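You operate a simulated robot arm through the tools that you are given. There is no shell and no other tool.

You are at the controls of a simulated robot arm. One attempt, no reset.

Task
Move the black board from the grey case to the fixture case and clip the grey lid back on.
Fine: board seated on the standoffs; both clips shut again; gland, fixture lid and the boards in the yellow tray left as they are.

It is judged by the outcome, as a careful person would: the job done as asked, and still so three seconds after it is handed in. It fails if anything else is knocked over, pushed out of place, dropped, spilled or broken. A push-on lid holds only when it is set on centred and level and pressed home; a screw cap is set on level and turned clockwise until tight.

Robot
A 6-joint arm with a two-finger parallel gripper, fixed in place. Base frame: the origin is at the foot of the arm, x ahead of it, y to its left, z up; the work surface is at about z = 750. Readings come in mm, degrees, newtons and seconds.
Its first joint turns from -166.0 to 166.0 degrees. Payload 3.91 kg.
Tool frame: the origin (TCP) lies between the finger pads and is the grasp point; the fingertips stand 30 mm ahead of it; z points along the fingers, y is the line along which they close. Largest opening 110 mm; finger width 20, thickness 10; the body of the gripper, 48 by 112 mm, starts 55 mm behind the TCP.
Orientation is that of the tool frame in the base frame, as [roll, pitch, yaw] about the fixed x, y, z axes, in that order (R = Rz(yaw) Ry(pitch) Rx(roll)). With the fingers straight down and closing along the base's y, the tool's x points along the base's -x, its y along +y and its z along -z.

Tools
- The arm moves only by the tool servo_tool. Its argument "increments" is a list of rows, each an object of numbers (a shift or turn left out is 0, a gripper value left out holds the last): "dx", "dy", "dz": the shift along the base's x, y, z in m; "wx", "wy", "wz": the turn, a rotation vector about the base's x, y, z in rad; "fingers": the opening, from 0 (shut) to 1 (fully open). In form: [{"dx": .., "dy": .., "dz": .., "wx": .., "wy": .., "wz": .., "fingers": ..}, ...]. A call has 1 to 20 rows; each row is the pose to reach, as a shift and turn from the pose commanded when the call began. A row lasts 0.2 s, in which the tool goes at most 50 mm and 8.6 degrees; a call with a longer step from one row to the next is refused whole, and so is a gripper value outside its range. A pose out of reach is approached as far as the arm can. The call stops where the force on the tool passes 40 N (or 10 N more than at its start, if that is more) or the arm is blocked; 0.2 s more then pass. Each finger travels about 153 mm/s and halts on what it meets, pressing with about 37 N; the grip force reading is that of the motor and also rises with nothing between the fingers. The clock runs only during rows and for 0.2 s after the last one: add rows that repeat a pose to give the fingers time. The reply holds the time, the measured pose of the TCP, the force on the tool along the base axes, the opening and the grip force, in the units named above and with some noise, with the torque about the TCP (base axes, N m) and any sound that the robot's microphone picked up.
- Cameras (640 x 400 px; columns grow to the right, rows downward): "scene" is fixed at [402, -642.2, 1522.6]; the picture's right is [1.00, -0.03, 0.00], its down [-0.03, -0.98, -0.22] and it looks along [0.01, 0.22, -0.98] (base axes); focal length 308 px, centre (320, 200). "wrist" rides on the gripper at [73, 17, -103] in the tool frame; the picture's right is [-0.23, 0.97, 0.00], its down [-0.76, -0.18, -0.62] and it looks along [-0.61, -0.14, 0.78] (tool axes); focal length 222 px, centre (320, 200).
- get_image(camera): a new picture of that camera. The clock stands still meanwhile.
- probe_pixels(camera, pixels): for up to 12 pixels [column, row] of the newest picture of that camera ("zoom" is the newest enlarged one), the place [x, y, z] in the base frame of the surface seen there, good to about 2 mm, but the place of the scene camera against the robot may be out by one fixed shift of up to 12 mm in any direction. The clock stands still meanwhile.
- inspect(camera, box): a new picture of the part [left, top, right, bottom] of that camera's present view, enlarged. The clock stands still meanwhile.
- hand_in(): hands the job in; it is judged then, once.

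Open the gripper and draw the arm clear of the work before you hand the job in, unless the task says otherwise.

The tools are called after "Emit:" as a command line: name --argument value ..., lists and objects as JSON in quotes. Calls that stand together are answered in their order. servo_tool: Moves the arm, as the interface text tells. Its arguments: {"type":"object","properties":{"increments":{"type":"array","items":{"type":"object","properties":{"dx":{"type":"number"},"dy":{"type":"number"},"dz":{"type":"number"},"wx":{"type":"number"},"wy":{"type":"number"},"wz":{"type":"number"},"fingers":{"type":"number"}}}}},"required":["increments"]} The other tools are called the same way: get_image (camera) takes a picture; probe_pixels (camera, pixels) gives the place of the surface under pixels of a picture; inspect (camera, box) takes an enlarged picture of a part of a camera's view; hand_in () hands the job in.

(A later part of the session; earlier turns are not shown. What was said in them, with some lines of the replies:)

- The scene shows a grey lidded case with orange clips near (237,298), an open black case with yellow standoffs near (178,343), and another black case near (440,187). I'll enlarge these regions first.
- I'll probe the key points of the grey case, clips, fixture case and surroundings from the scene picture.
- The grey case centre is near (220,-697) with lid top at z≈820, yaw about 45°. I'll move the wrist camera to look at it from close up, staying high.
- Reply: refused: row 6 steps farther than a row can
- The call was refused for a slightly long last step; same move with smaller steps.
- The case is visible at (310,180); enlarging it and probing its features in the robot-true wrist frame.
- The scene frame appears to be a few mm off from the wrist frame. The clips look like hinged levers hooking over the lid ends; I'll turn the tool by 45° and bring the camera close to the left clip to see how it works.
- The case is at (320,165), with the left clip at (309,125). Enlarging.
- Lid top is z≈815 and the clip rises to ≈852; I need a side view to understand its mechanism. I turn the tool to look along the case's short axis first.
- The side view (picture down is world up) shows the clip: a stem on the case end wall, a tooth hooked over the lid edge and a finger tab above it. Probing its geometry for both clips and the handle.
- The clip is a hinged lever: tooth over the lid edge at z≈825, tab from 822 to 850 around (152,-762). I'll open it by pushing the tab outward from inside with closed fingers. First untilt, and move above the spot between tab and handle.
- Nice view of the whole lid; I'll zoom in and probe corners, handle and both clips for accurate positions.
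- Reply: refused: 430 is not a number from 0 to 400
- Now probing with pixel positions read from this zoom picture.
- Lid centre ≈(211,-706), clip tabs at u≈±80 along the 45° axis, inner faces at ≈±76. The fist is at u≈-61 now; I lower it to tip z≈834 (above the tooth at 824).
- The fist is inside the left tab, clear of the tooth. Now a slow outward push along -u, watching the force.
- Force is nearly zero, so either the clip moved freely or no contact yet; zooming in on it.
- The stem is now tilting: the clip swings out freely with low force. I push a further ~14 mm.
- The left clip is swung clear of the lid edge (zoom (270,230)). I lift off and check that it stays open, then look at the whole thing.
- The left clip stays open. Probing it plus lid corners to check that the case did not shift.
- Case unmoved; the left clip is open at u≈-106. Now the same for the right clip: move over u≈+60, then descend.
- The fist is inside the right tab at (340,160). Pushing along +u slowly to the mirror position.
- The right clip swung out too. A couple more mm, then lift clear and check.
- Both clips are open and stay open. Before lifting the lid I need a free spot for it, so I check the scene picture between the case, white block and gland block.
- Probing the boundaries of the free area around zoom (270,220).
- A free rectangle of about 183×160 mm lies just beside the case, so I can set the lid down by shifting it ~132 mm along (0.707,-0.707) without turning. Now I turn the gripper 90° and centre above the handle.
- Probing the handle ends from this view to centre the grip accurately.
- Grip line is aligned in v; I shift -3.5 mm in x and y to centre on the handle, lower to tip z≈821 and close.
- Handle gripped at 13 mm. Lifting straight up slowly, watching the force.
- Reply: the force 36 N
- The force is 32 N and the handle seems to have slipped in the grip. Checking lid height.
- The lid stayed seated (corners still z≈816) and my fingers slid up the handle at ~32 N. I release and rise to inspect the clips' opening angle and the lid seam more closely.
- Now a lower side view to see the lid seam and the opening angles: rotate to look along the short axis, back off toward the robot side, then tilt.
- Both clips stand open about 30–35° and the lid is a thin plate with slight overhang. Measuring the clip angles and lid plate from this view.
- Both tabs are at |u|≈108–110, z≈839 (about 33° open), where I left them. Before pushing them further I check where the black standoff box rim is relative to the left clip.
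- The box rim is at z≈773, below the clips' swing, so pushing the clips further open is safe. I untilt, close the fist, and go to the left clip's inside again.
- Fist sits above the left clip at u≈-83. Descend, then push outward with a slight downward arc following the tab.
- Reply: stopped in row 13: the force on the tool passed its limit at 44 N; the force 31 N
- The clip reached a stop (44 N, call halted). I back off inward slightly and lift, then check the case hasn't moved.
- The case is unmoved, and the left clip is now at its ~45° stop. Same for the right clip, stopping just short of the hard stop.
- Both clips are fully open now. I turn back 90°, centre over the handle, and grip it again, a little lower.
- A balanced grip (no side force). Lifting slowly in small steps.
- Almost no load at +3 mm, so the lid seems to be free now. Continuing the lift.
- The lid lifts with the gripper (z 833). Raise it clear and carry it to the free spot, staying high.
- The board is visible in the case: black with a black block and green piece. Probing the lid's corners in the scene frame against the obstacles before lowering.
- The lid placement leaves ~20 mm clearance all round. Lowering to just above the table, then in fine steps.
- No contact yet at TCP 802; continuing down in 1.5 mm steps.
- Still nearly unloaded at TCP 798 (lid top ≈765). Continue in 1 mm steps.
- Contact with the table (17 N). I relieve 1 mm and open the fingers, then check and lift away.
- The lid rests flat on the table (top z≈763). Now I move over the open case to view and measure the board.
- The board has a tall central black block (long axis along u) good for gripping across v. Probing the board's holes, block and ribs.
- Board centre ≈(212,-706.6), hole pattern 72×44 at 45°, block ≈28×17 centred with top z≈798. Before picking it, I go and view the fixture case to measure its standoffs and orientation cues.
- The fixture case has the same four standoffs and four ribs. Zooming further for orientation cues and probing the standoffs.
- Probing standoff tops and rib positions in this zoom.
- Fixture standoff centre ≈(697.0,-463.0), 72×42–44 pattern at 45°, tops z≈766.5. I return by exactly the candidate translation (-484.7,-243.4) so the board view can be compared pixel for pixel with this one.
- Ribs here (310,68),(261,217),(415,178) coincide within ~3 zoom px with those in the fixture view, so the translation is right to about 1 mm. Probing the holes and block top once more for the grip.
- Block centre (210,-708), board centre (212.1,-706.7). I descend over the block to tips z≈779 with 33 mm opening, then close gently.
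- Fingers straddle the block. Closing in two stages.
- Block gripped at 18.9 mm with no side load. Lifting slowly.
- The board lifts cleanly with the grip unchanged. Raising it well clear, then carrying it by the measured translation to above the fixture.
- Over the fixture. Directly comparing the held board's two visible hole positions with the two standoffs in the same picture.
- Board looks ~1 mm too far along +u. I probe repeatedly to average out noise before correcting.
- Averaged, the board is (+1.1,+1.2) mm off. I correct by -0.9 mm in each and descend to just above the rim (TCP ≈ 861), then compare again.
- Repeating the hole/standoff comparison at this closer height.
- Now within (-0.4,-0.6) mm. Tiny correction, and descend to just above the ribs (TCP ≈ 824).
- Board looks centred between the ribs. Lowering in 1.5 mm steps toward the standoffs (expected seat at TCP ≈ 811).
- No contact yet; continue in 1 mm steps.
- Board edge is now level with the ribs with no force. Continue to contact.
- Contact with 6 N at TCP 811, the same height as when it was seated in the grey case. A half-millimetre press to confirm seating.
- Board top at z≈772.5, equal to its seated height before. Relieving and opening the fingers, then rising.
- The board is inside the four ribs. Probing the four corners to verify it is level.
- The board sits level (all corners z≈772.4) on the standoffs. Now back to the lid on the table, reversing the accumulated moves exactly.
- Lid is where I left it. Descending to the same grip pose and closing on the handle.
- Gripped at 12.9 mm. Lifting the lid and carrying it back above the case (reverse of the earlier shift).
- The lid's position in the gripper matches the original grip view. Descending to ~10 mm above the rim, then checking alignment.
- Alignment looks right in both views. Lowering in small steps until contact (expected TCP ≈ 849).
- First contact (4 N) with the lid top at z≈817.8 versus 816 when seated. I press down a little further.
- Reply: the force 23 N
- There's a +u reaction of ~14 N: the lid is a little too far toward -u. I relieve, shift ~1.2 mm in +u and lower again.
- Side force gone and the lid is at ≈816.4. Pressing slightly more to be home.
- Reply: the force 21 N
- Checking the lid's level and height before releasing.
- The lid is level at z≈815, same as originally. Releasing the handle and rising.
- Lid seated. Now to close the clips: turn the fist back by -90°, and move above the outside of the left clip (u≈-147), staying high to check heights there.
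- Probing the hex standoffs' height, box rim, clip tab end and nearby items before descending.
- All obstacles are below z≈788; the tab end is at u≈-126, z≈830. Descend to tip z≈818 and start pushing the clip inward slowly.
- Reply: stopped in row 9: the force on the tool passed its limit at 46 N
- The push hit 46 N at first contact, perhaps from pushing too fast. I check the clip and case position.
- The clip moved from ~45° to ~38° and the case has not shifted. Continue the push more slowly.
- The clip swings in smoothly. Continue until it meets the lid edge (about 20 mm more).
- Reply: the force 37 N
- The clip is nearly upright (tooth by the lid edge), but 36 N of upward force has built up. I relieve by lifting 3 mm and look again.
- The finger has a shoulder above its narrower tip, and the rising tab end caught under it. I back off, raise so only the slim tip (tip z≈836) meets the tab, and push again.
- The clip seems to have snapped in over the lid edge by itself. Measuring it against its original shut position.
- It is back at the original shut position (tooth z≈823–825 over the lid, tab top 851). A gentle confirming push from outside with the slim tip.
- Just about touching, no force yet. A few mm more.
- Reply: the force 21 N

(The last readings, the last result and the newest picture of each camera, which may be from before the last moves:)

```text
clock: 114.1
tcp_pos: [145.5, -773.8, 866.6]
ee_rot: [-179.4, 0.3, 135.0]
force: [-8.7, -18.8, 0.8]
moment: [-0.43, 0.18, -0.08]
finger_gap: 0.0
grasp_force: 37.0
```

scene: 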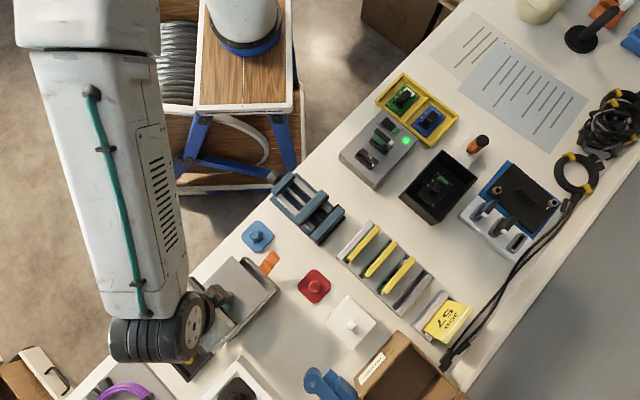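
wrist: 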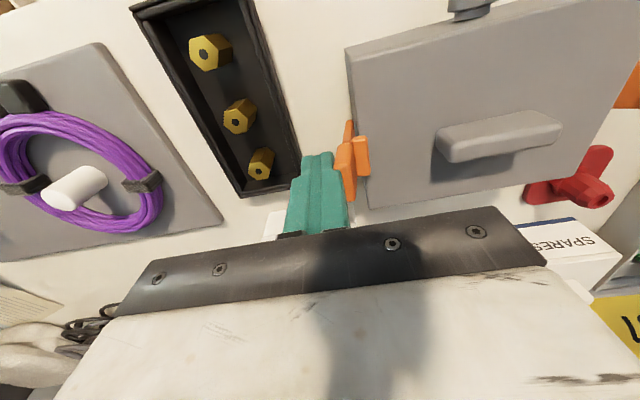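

19.5 N resistance without movement: the left clip is firmly shut. Retreat up and move to above the outside of the right clip.

Emit:
servo_tool --increments '[{"dx": -0.003, "dy": -0.003}, {"dx": -0.004, "dy": -0.004, "dz": 0.03}, {"dx": -0.004, "dy": -0.004, "dz": 0.07}, {"dx": -0.004, "dy": -0.004, "dz": 0.085}, {"dx": 0.026, "dy": 0.026, "dz": 0.085}, {"dx": 0.058, "dy": 0.058, "dz": 0.085}, {"dx": 0.09, "dy": 0.09, "dz": 0.085}, {"dx": 0.122, "dy": 0.122, "dz": 0.085}, {"dx": 0.154, "dy": 0.154, "dz": 0.085}, {"dx": 0.1705, "dy": 0.172, "dz": 0.085}, {"dx": 0.1705, "dy": 0.172, "dz": 0.085}]'

Emit:
get_image --camera "wrist"

Emit:
inspect --camera "wrist" --box '[140, 0, 400, 220]'

```text
clock: 116.5
tcp_pos: [317.3, -599.7, 952.2]
ee_rot: [-179.5, 0.2, 135.1]
force: [0.2, 0.2, -0.1]
moment: [0.02, -0.01, -0.01]
finger_gap: 0.0
grasp_force: 37.0
```

```text
taken
```

wrist: 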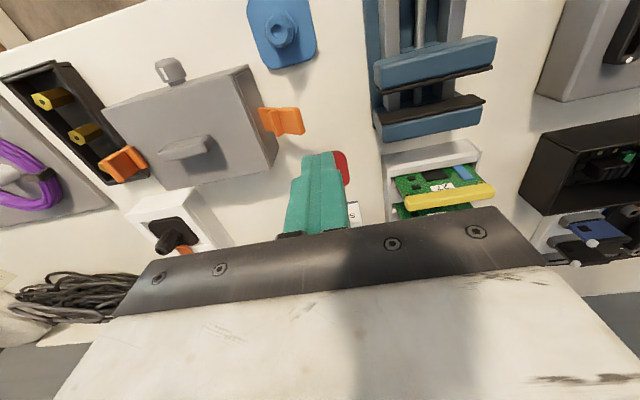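

```text
1.82 times, centred on (270, 110) of wrist
```

zoom: 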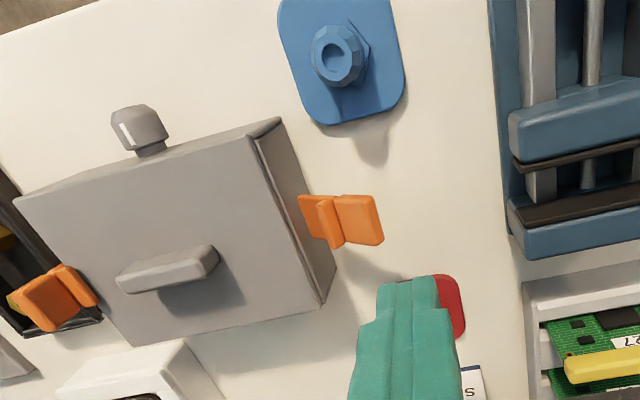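

Probing the right clip's tab and nearby heights.

Emit:
probe_pixels --camera "zoom" --pixels '[[372, 205], [377, 238], [350, 215], [330, 220], [310, 205], [450, 300], [340, 50], [530, 240], [400, 280], [325, 300]]'

Emit:
probe_pixels --camera "zoom" --pixels '[[25, 305], [50, 325], [80, 285], [272, 125], [320, 298], [125, 340], [530, 150]]'

```text
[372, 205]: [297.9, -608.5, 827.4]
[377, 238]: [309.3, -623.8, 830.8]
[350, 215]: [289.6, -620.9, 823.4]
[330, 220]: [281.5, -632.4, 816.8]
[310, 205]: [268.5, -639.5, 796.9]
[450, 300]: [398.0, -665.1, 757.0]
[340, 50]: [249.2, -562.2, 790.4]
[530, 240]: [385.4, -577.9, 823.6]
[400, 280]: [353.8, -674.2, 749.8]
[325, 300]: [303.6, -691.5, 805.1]
```

```text
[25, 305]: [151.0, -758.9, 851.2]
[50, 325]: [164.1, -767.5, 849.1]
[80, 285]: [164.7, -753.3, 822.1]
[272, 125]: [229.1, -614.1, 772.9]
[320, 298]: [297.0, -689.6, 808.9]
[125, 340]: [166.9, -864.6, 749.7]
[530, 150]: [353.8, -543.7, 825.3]
```

Clearances are fine (vise far away, others low). Descend outside the right tab and push in slowly, rising with the tab so it stays on the slim tip.

Emit:
servo_tool --increments '[{"dz": -0.035}, {"dz": -0.07}, {"dz": -0.09}, {"dz": -0.103}, {"dz": -0.103}, {"dx": -0.002, "dy": -0.002, "dz": -0.103}, {"dx": -0.004, "dy": -0.004, "dz": -0.103}, {"dx": -0.0055, "dy": -0.0055, "dz": -0.103}, {"dx": -0.0065, "dy": -0.0065, "dz": -0.103}, {"dx": -0.0075, "dy": -0.0075, "dz": -0.102}, {"dx": -0.0085, "dy": -0.0085, "dz": -0.101}, {"dx": -0.0095, "dy": -0.0095, "dz": -0.1}, {"dx": -0.0105, "dy": -0.0105, "dz": -0.099}, {"dx": -0.0115, "dy": -0.0115, "dz": -0.098}, {"dx": -0.0127, "dy": -0.0127, "dz": -0.096}, {"dx": -0.0127, "dy": -0.0127, "dz": -0.096}]'

Emit:
get_image --camera "wrist"

Emit:
inspect --camera "wrist" --box '[220, 70, 380, 220]'

```text
clock: 119.9
tcp_pos: [303.5, -610.3, 856.6]
ee_rot: [-179.4, 0.2, 135.1]
force: [0.4, -0.2, -0.6]
moment: [0.03, 0.0, -0.02]
finger_gap: 0.0
grasp_force: 37.4
```

```text
taken
```

wrist: 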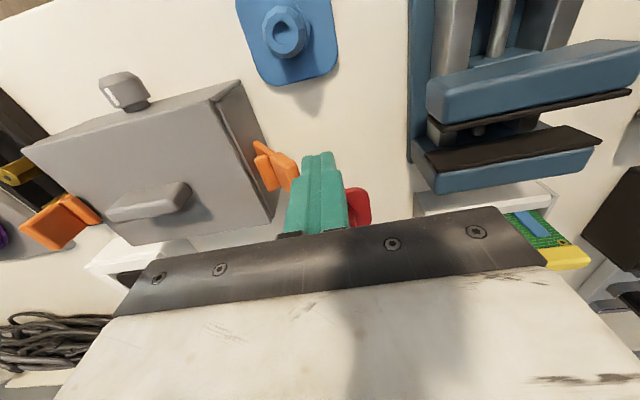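

```text
2.67 times, centred on (300, 145) of wrist
```

zoom: 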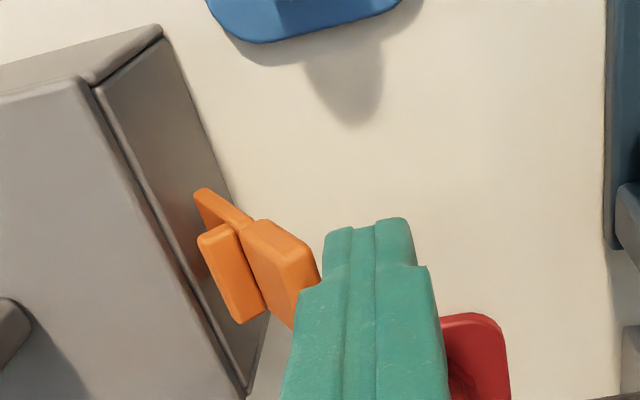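

The clip is swinging in freely. Continue to upright.

Emit:
servo_tool --increments '[{"dx": -0.0014, "dy": -0.0014, "dz": 0.0015}, {"dx": -0.0028, "dy": -0.0028, "dz": 0.003}, {"dx": -0.0042, "dy": -0.0042, "dz": 0.0045}, {"dx": -0.0056, "dy": -0.0056, "dz": 0.006}, {"dx": -0.007, "dy": -0.007, "dz": 0.007}, {"dx": -0.0084, "dy": -0.0084, "dz": 0.008}, {"dx": -0.0098, "dy": -0.0098, "dz": 0.009}, {"dx": -0.0112, "dy": -0.0112, "dz": 0.01}, {"dx": -0.0126, "dy": -0.0126, "dz": 0.011}, {"dx": -0.014, "dy": -0.014, "dz": 0.0115}, {"dx": -0.0154, "dy": -0.0154, "dz": 0.012}, {"dx": -0.0168, "dy": -0.0168, "dz": 0.012}, {"dx": -0.0182, "dy": -0.0182, "dz": 0.012}, {"dx": -0.0182, "dy": -0.0182, "dz": 0.012}]'

Emit:
inspect --camera "wrist" --box '[220, 70, 380, 220]'

```text
clock: 122.9
tcp_pos: [286.7, -631.5, 866.3]
ee_rot: [-179.5, 0.2, 135.2]
force: [0.5, 0.2, -0.4]
moment: [0.01, 0.02, -0.03]
finger_gap: 0.0
grasp_force: 37.0
```

```text
2.67 times, centred on (300, 145) of wrist
```

zoom: 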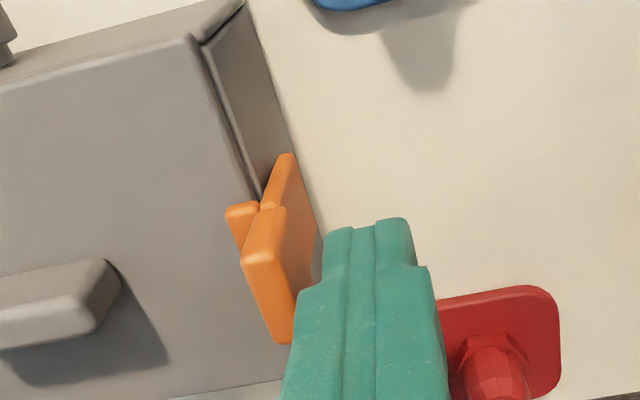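

The clip has moved ahead of the finger. Push on the remaining ~11 mm until contact force.

Emit:
servo_tool --increments '[{"dx": -0.0014, "dy": -0.0014}, {"dx": -0.0028, "dy": -0.0028}, {"dx": -0.0042, "dy": -0.0042}, {"dx": -0.0056, "dy": -0.0056}, {"dx": -0.0066, "dy": -0.0066}, {"dx": -0.0074, "dy": -0.0074}, {"dx": -0.0082, "dy": -0.0082}]'

Emit:
inspect --camera "wrist" --box '[220, 70, 380, 220]'

```text
clock: 124.5
tcp_pos: [278.2, -638.1, 867.8]
ee_rot: [-179.4, 0.1, 135.1]
force: [2.1, 2.6, 1.6]
moment: [0.06, -0.07, -0.01]
finger_gap: 0.0
grasp_force: 36.9
```

```text
2.67 times, centred on (300, 145) of wrist
```

zoom: 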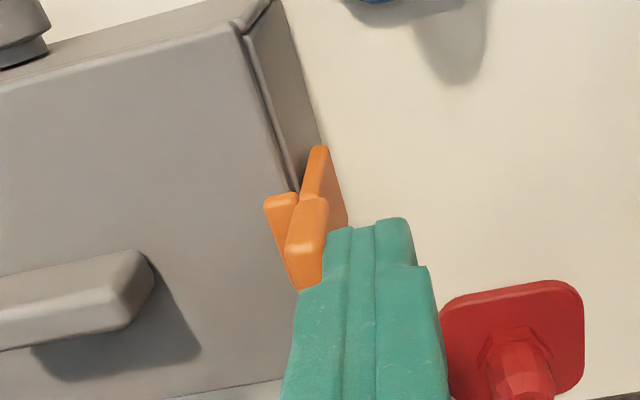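

Contact begins. Press a little more to confirm it's shut.

Emit:
servo_tool --increments '[{"dx": -0.0006, "dy": -0.0006}, {"dx": -0.0012, "dy": -0.0012}, {"dx": -0.0018, "dy": -0.0018}]'

Emit:
servo_tool --increments '[{"dx": 0.004, "dy": 0.004}, {"dx": 0.008, "dy": 0.008}, {"dx": 0.008, "dy": 0.008, "dz": 0.03}, {"dx": 0.008, "dy": 0.008, "dz": 0.07}, {"dx": -0.01, "dy": 0.025, "dz": 0.1}, {"dx": -0.04, "dy": 0.04, "dz": 0.1}, {"dx": -0.06, "dy": 0.06, "dz": 0.1}, {"dx": -0.06, "dy": 0.06, "dz": 0.1}]'

Emit:
get_image --camera "wrist"

Emit:
inspect --camera "wrist" --box '[180, 20, 420, 220]'

```text
clock: 125.3
tcp_pos: [278.6, -639.3, 867.1]
ee_rot: [-179.7, 0.2, 135.2]
force: [15.0, 12.9, 0.0]
moment: [0.41, -0.44, 0.01]
finger_gap: 0.2
grasp_force: 37.1
```

```text
clock: 127.1
tcp_pos: [217.6, -580.2, 968.1]
ee_rot: [-179.4, 0.3, 135.1]
force: [0.0, -0.1, -0.3]
moment: [-0.04, -0.04, -0.01]
finger_gap: 0.1
grasp_force: 37.0
```

```text
taken
```

wrist: 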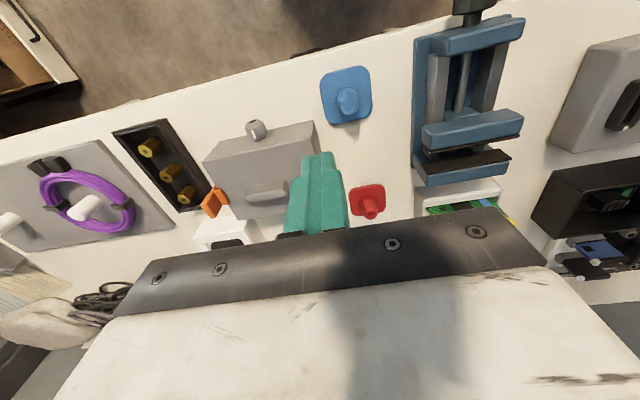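

```text
2.00 times, centred on (300, 120) of wrist
```

zoom: 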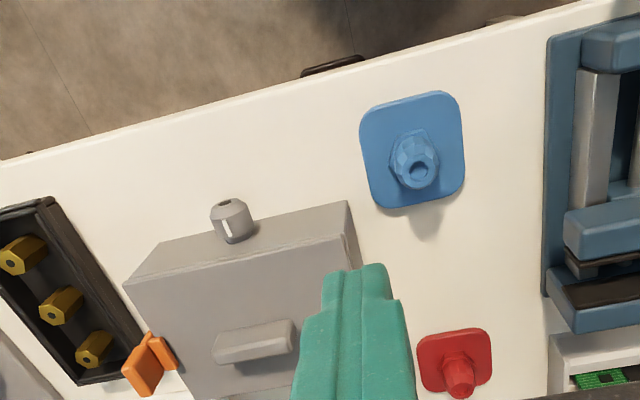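

Both clips pressed shut. I go to the earlier side-view pose to verify clips, lid seam and level.

Emit:
servo_tool --increments '[{"dx": -0.03, "dy": -0.014, "wz": 0.08, "fingers": 0.4}, {"dx": -0.06, "dy": -0.028, "wz": 0.16, "fingers": 0.4}, {"dx": -0.0935, "dy": -0.043, "wz": 0.225, "fingers": 0.4}, {"dx": -0.0935, "dy": -0.043, "wz": 0.225, "fingers": 0.4}]'

Emit:
servo_tool --increments '[{"wx": -0.1, "wy": -0.1, "dz": -0.015}, {"wx": -0.2, "wy": -0.2, "dz": -0.03}, {"wx": -0.3, "wy": -0.3, "dz": -0.045}, {"wx": -0.36, "wy": -0.36, "dz": -0.058}, {"wx": -0.36, "wy": -0.36, "dz": -0.058}]'

Emit:
get_image --camera "wrist"

Emit:
inspect --camera "wrist" --box '[220, 60, 460, 220]'

```text
clock: 128.1
tcp_pos: [121.7, -622.8, 968.5]
ee_rot: [-179.5, 0.2, 148.0]
force: [1.0, 0.3, -0.8]
moment: [0.02, 0.01, 0.0]
finger_gap: 44.0
grasp_force: 0.2
```

```text
clock: 129.3
tcp_pos: [122.0, -623.1, 910.8]
ee_rot: [-172.3, 28.6, 149.9]
force: [0.3, 0.2, -0.2]
moment: [0.01, 0.03, -0.02]
finger_gap: 44.0
grasp_force: 0.0
```

```text
taken
```

wrist: 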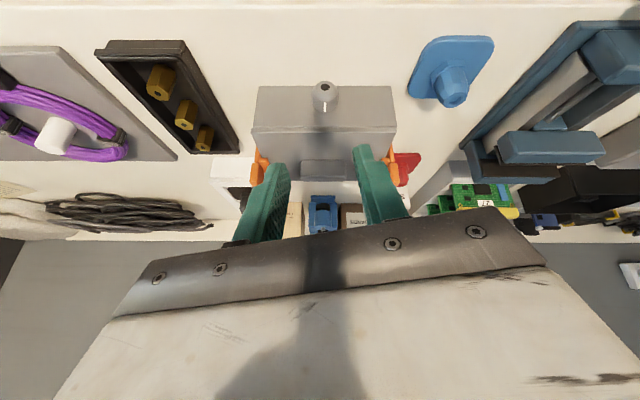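

```text
2.50 times, centred on (340, 140) of wrist
```

zoom: 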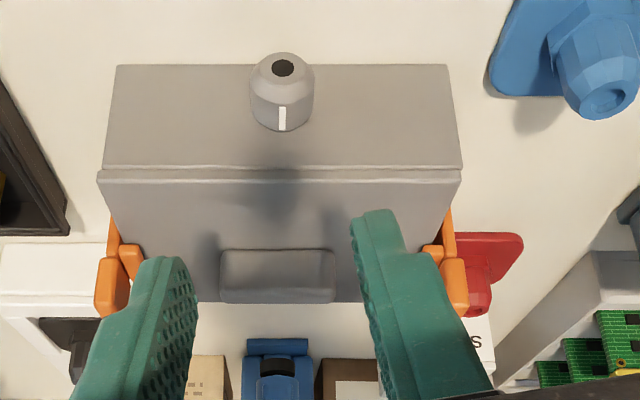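

Both clips stand upright and the seam looks like at the start. Closer look and probe of both clips and the lid's z.

Emit:
inspect --camera "wrist" --box '[235, 110, 315, 200]'

Emit:
inspect --camera "wrist" --box '[350, 90, 430, 200]'

Emit:
probe_pixels --camera "wrist" --pixels '[[262, 135], [262, 135], [300, 140], [345, 140], [388, 133], [388, 133], [270, 158], [399, 158], [270, 158], [270, 163], [398, 163], [395, 110]]'

```text
4.44 times, centred on (275, 155) of wrist
```

zoom: 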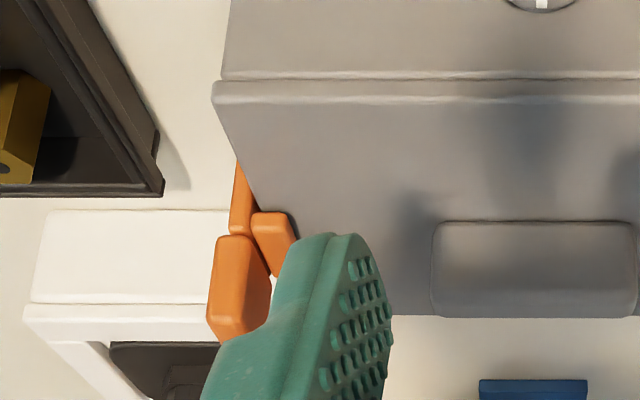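

```text
3.64 times, centred on (390, 145) of wrist
```

zoom: 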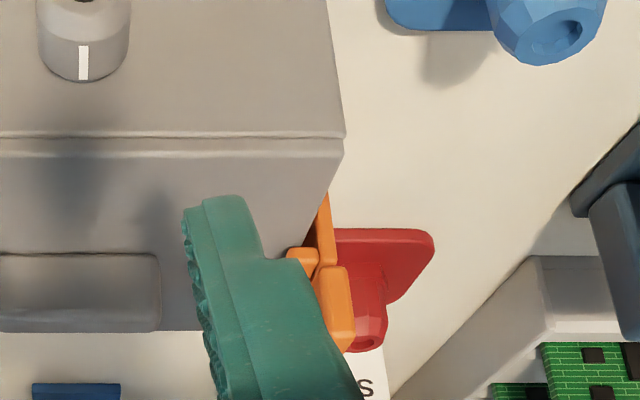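

```text
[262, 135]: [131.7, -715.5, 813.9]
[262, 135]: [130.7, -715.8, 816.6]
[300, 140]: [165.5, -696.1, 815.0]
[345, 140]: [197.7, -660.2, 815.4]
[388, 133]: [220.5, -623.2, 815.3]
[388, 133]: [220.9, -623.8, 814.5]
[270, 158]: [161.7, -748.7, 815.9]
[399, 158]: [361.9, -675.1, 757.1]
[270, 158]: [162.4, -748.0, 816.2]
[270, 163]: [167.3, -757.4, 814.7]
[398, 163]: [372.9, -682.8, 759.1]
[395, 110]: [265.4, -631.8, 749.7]
```

Probing the right clip's tab, tooth and stem against the symmetric shut values.

Emit:
probe_pixels --camera "zoom" --pixels '[[338, 280], [340, 310], [345, 330], [303, 258], [312, 258], [323, 225], [326, 205], [335, 280], [348, 290], [330, 250]]'

Emit:
inspect --camera "wrist" --box '[235, 110, 315, 200]'

Emit:
probe_pixels --camera "zoom" --pixels '[[240, 255], [235, 285], [230, 320], [268, 225], [280, 240], [242, 200], [237, 185], [250, 270], [215, 290]]'

```text
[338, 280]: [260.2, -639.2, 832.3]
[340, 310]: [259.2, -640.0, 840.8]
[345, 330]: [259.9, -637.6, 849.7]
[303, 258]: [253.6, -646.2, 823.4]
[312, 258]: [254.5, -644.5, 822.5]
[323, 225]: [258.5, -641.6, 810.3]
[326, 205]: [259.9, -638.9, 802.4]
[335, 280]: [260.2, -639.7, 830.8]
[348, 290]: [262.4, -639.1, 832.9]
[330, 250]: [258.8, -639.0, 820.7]
```

```text
4.44 times, centred on (275, 155) of wrist
```

zoom: 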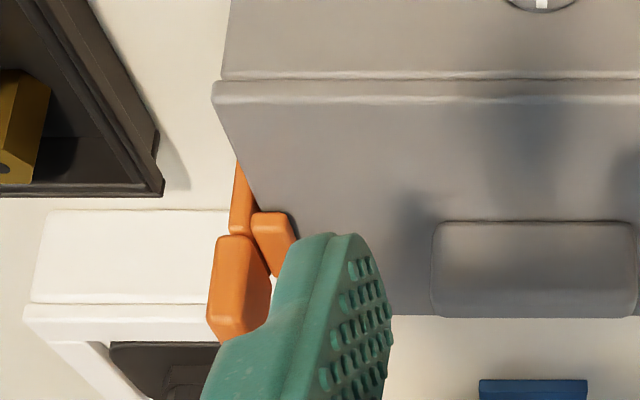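

```text
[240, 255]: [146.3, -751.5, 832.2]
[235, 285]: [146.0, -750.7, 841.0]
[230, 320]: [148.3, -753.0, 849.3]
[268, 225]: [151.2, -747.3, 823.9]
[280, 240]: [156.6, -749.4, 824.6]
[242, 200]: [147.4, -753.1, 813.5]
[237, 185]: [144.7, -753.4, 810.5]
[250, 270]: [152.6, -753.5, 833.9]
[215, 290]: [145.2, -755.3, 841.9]
```

Both clips are vertical with their teeth over the lid (z≈824), lid level at ≈815. Untilt and withdraw the arm to a clear, high pose with the gripper open.

Emit:
servo_tool --increments '[{"wx": 0.1, "wy": 0.1, "dz": 0.03, "fingers": 0.6}, {"wx": 0.2, "wy": 0.2, "dz": 0.06, "fingers": 0.8}, {"wx": 0.3, "wy": 0.3, "dz": 0.09, "fingers": 1.0}, {"wx": 0.36, "wy": 0.36, "dz": 0.12, "fingers": 1.0}, {"wx": 0.36, "wy": 0.36, "dz": 0.12, "fingers": 1.0}]'

Emit:
servo_tool --increments '[{"dx": 0.04, "dy": 0.01, "dz": 0.015}, {"dx": 0.08, "dy": 0.02, "dz": 0.03}, {"dx": 0.12, "dy": 0.035, "dz": 0.05}, {"dx": 0.155, "dy": 0.055, "dz": 0.075}, {"dx": 0.175, "dy": 0.085, "dz": 0.1}, {"dx": 0.175, "dy": 0.085, "dz": 0.11}, {"dx": 0.175, "dy": 0.085, "dz": 0.11}]'

Emit:
get_image --camera "scene"

Emit:
inspect --camera "scene" --box '[140, 220, 340, 390]'

Emit:
inspect --camera "scene" --box '[340, 60, 560, 250]'

```text
clock: 130.5
tcp_pos: [122.5, -624.0, 1029.6]
ee_rot: [-179.5, 0.1, 147.9]
force: [-0.4, 0.6, -0.3]
moment: [0.01, 0.0, -0.02]
finger_gap: 110.2
grasp_force: 0.2
```

```text
clock: 132.1
tcp_pos: [297.9, -538.2, 1141.8]
ee_rot: [-179.5, 0.2, 148.0]
force: [-0.1, 0.3, -0.2]
moment: [-0.01, 0.0, 0.0]
finger_gap: 109.7
grasp_force: 0.2
```

```text
taken
```

scene: 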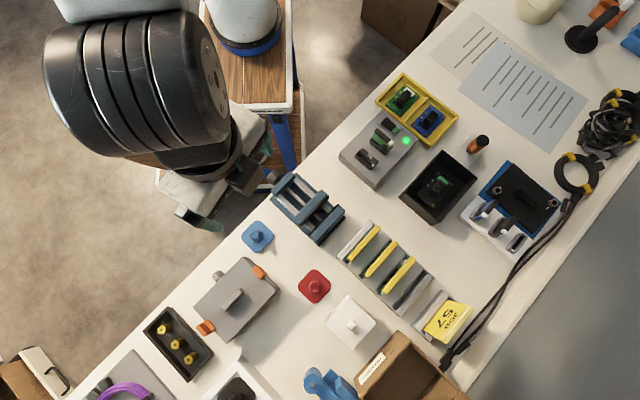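

```text
2.35 times, centred on (240, 305) of scene
```

zoom: 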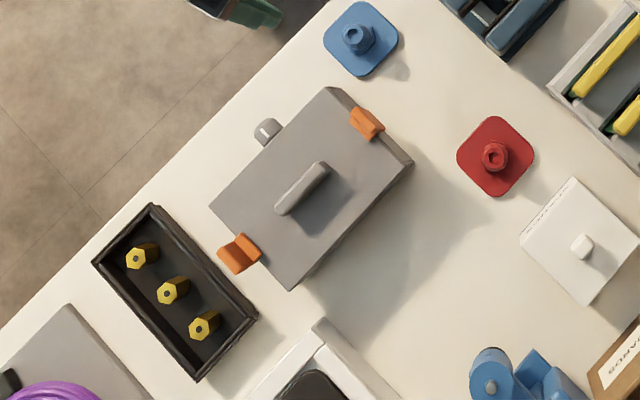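

```text
2.11 times, centred on (450, 155) of scene
```

zoom: 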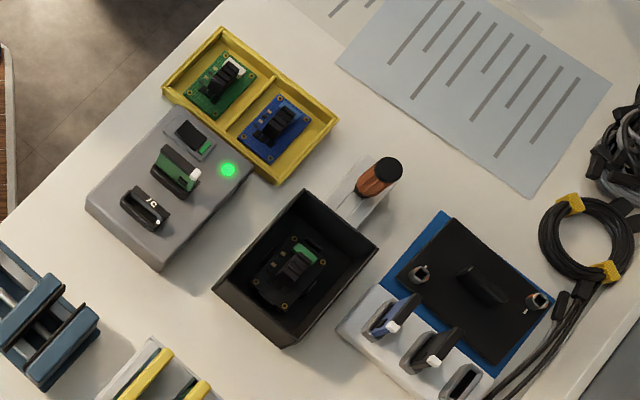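

The scene shows the lid back on the grey case with both clips shut. The board sits level in the fixture case, and the tray, fixture lid and gland look as they did at the start. The arm is clear with the gripper open, so I hand in.

Emit:
hand_in

```text
The job is handed in.
```

The black board is now in the fixture case, and the grey lid is back on its case with both clips shut. I've handed the job in.

- **Board:** it sits level on the four standoffs, inside the ribs, at the same height it had in the grey case. It is about 1–2 mm off the measured standoff centre. I saw no mark showing which way round it should go, so I kept its original orientation.
- **Lid and clips:** the lid is level at its original height. Both clips are upright with their teeth over the lid edge, and neither gave when I pushed on it with about 20 N.
- **Opening the clips:** on my first try the lid would not lift and my fingers slid up the handle at about 32 N. I had only swung the clips part-way open. Once I swung them further, the lid came off with almost no force.
- **Force stops:** the arm hit its force limit twice on the left clip, at 44 N opening it and 46 N closing it. The case did not shift either time.
- **Everything else:** I left the gland, the fixture lid and the boards in the yellow tray alone, and the final picture shows nothing knocked or out of place.
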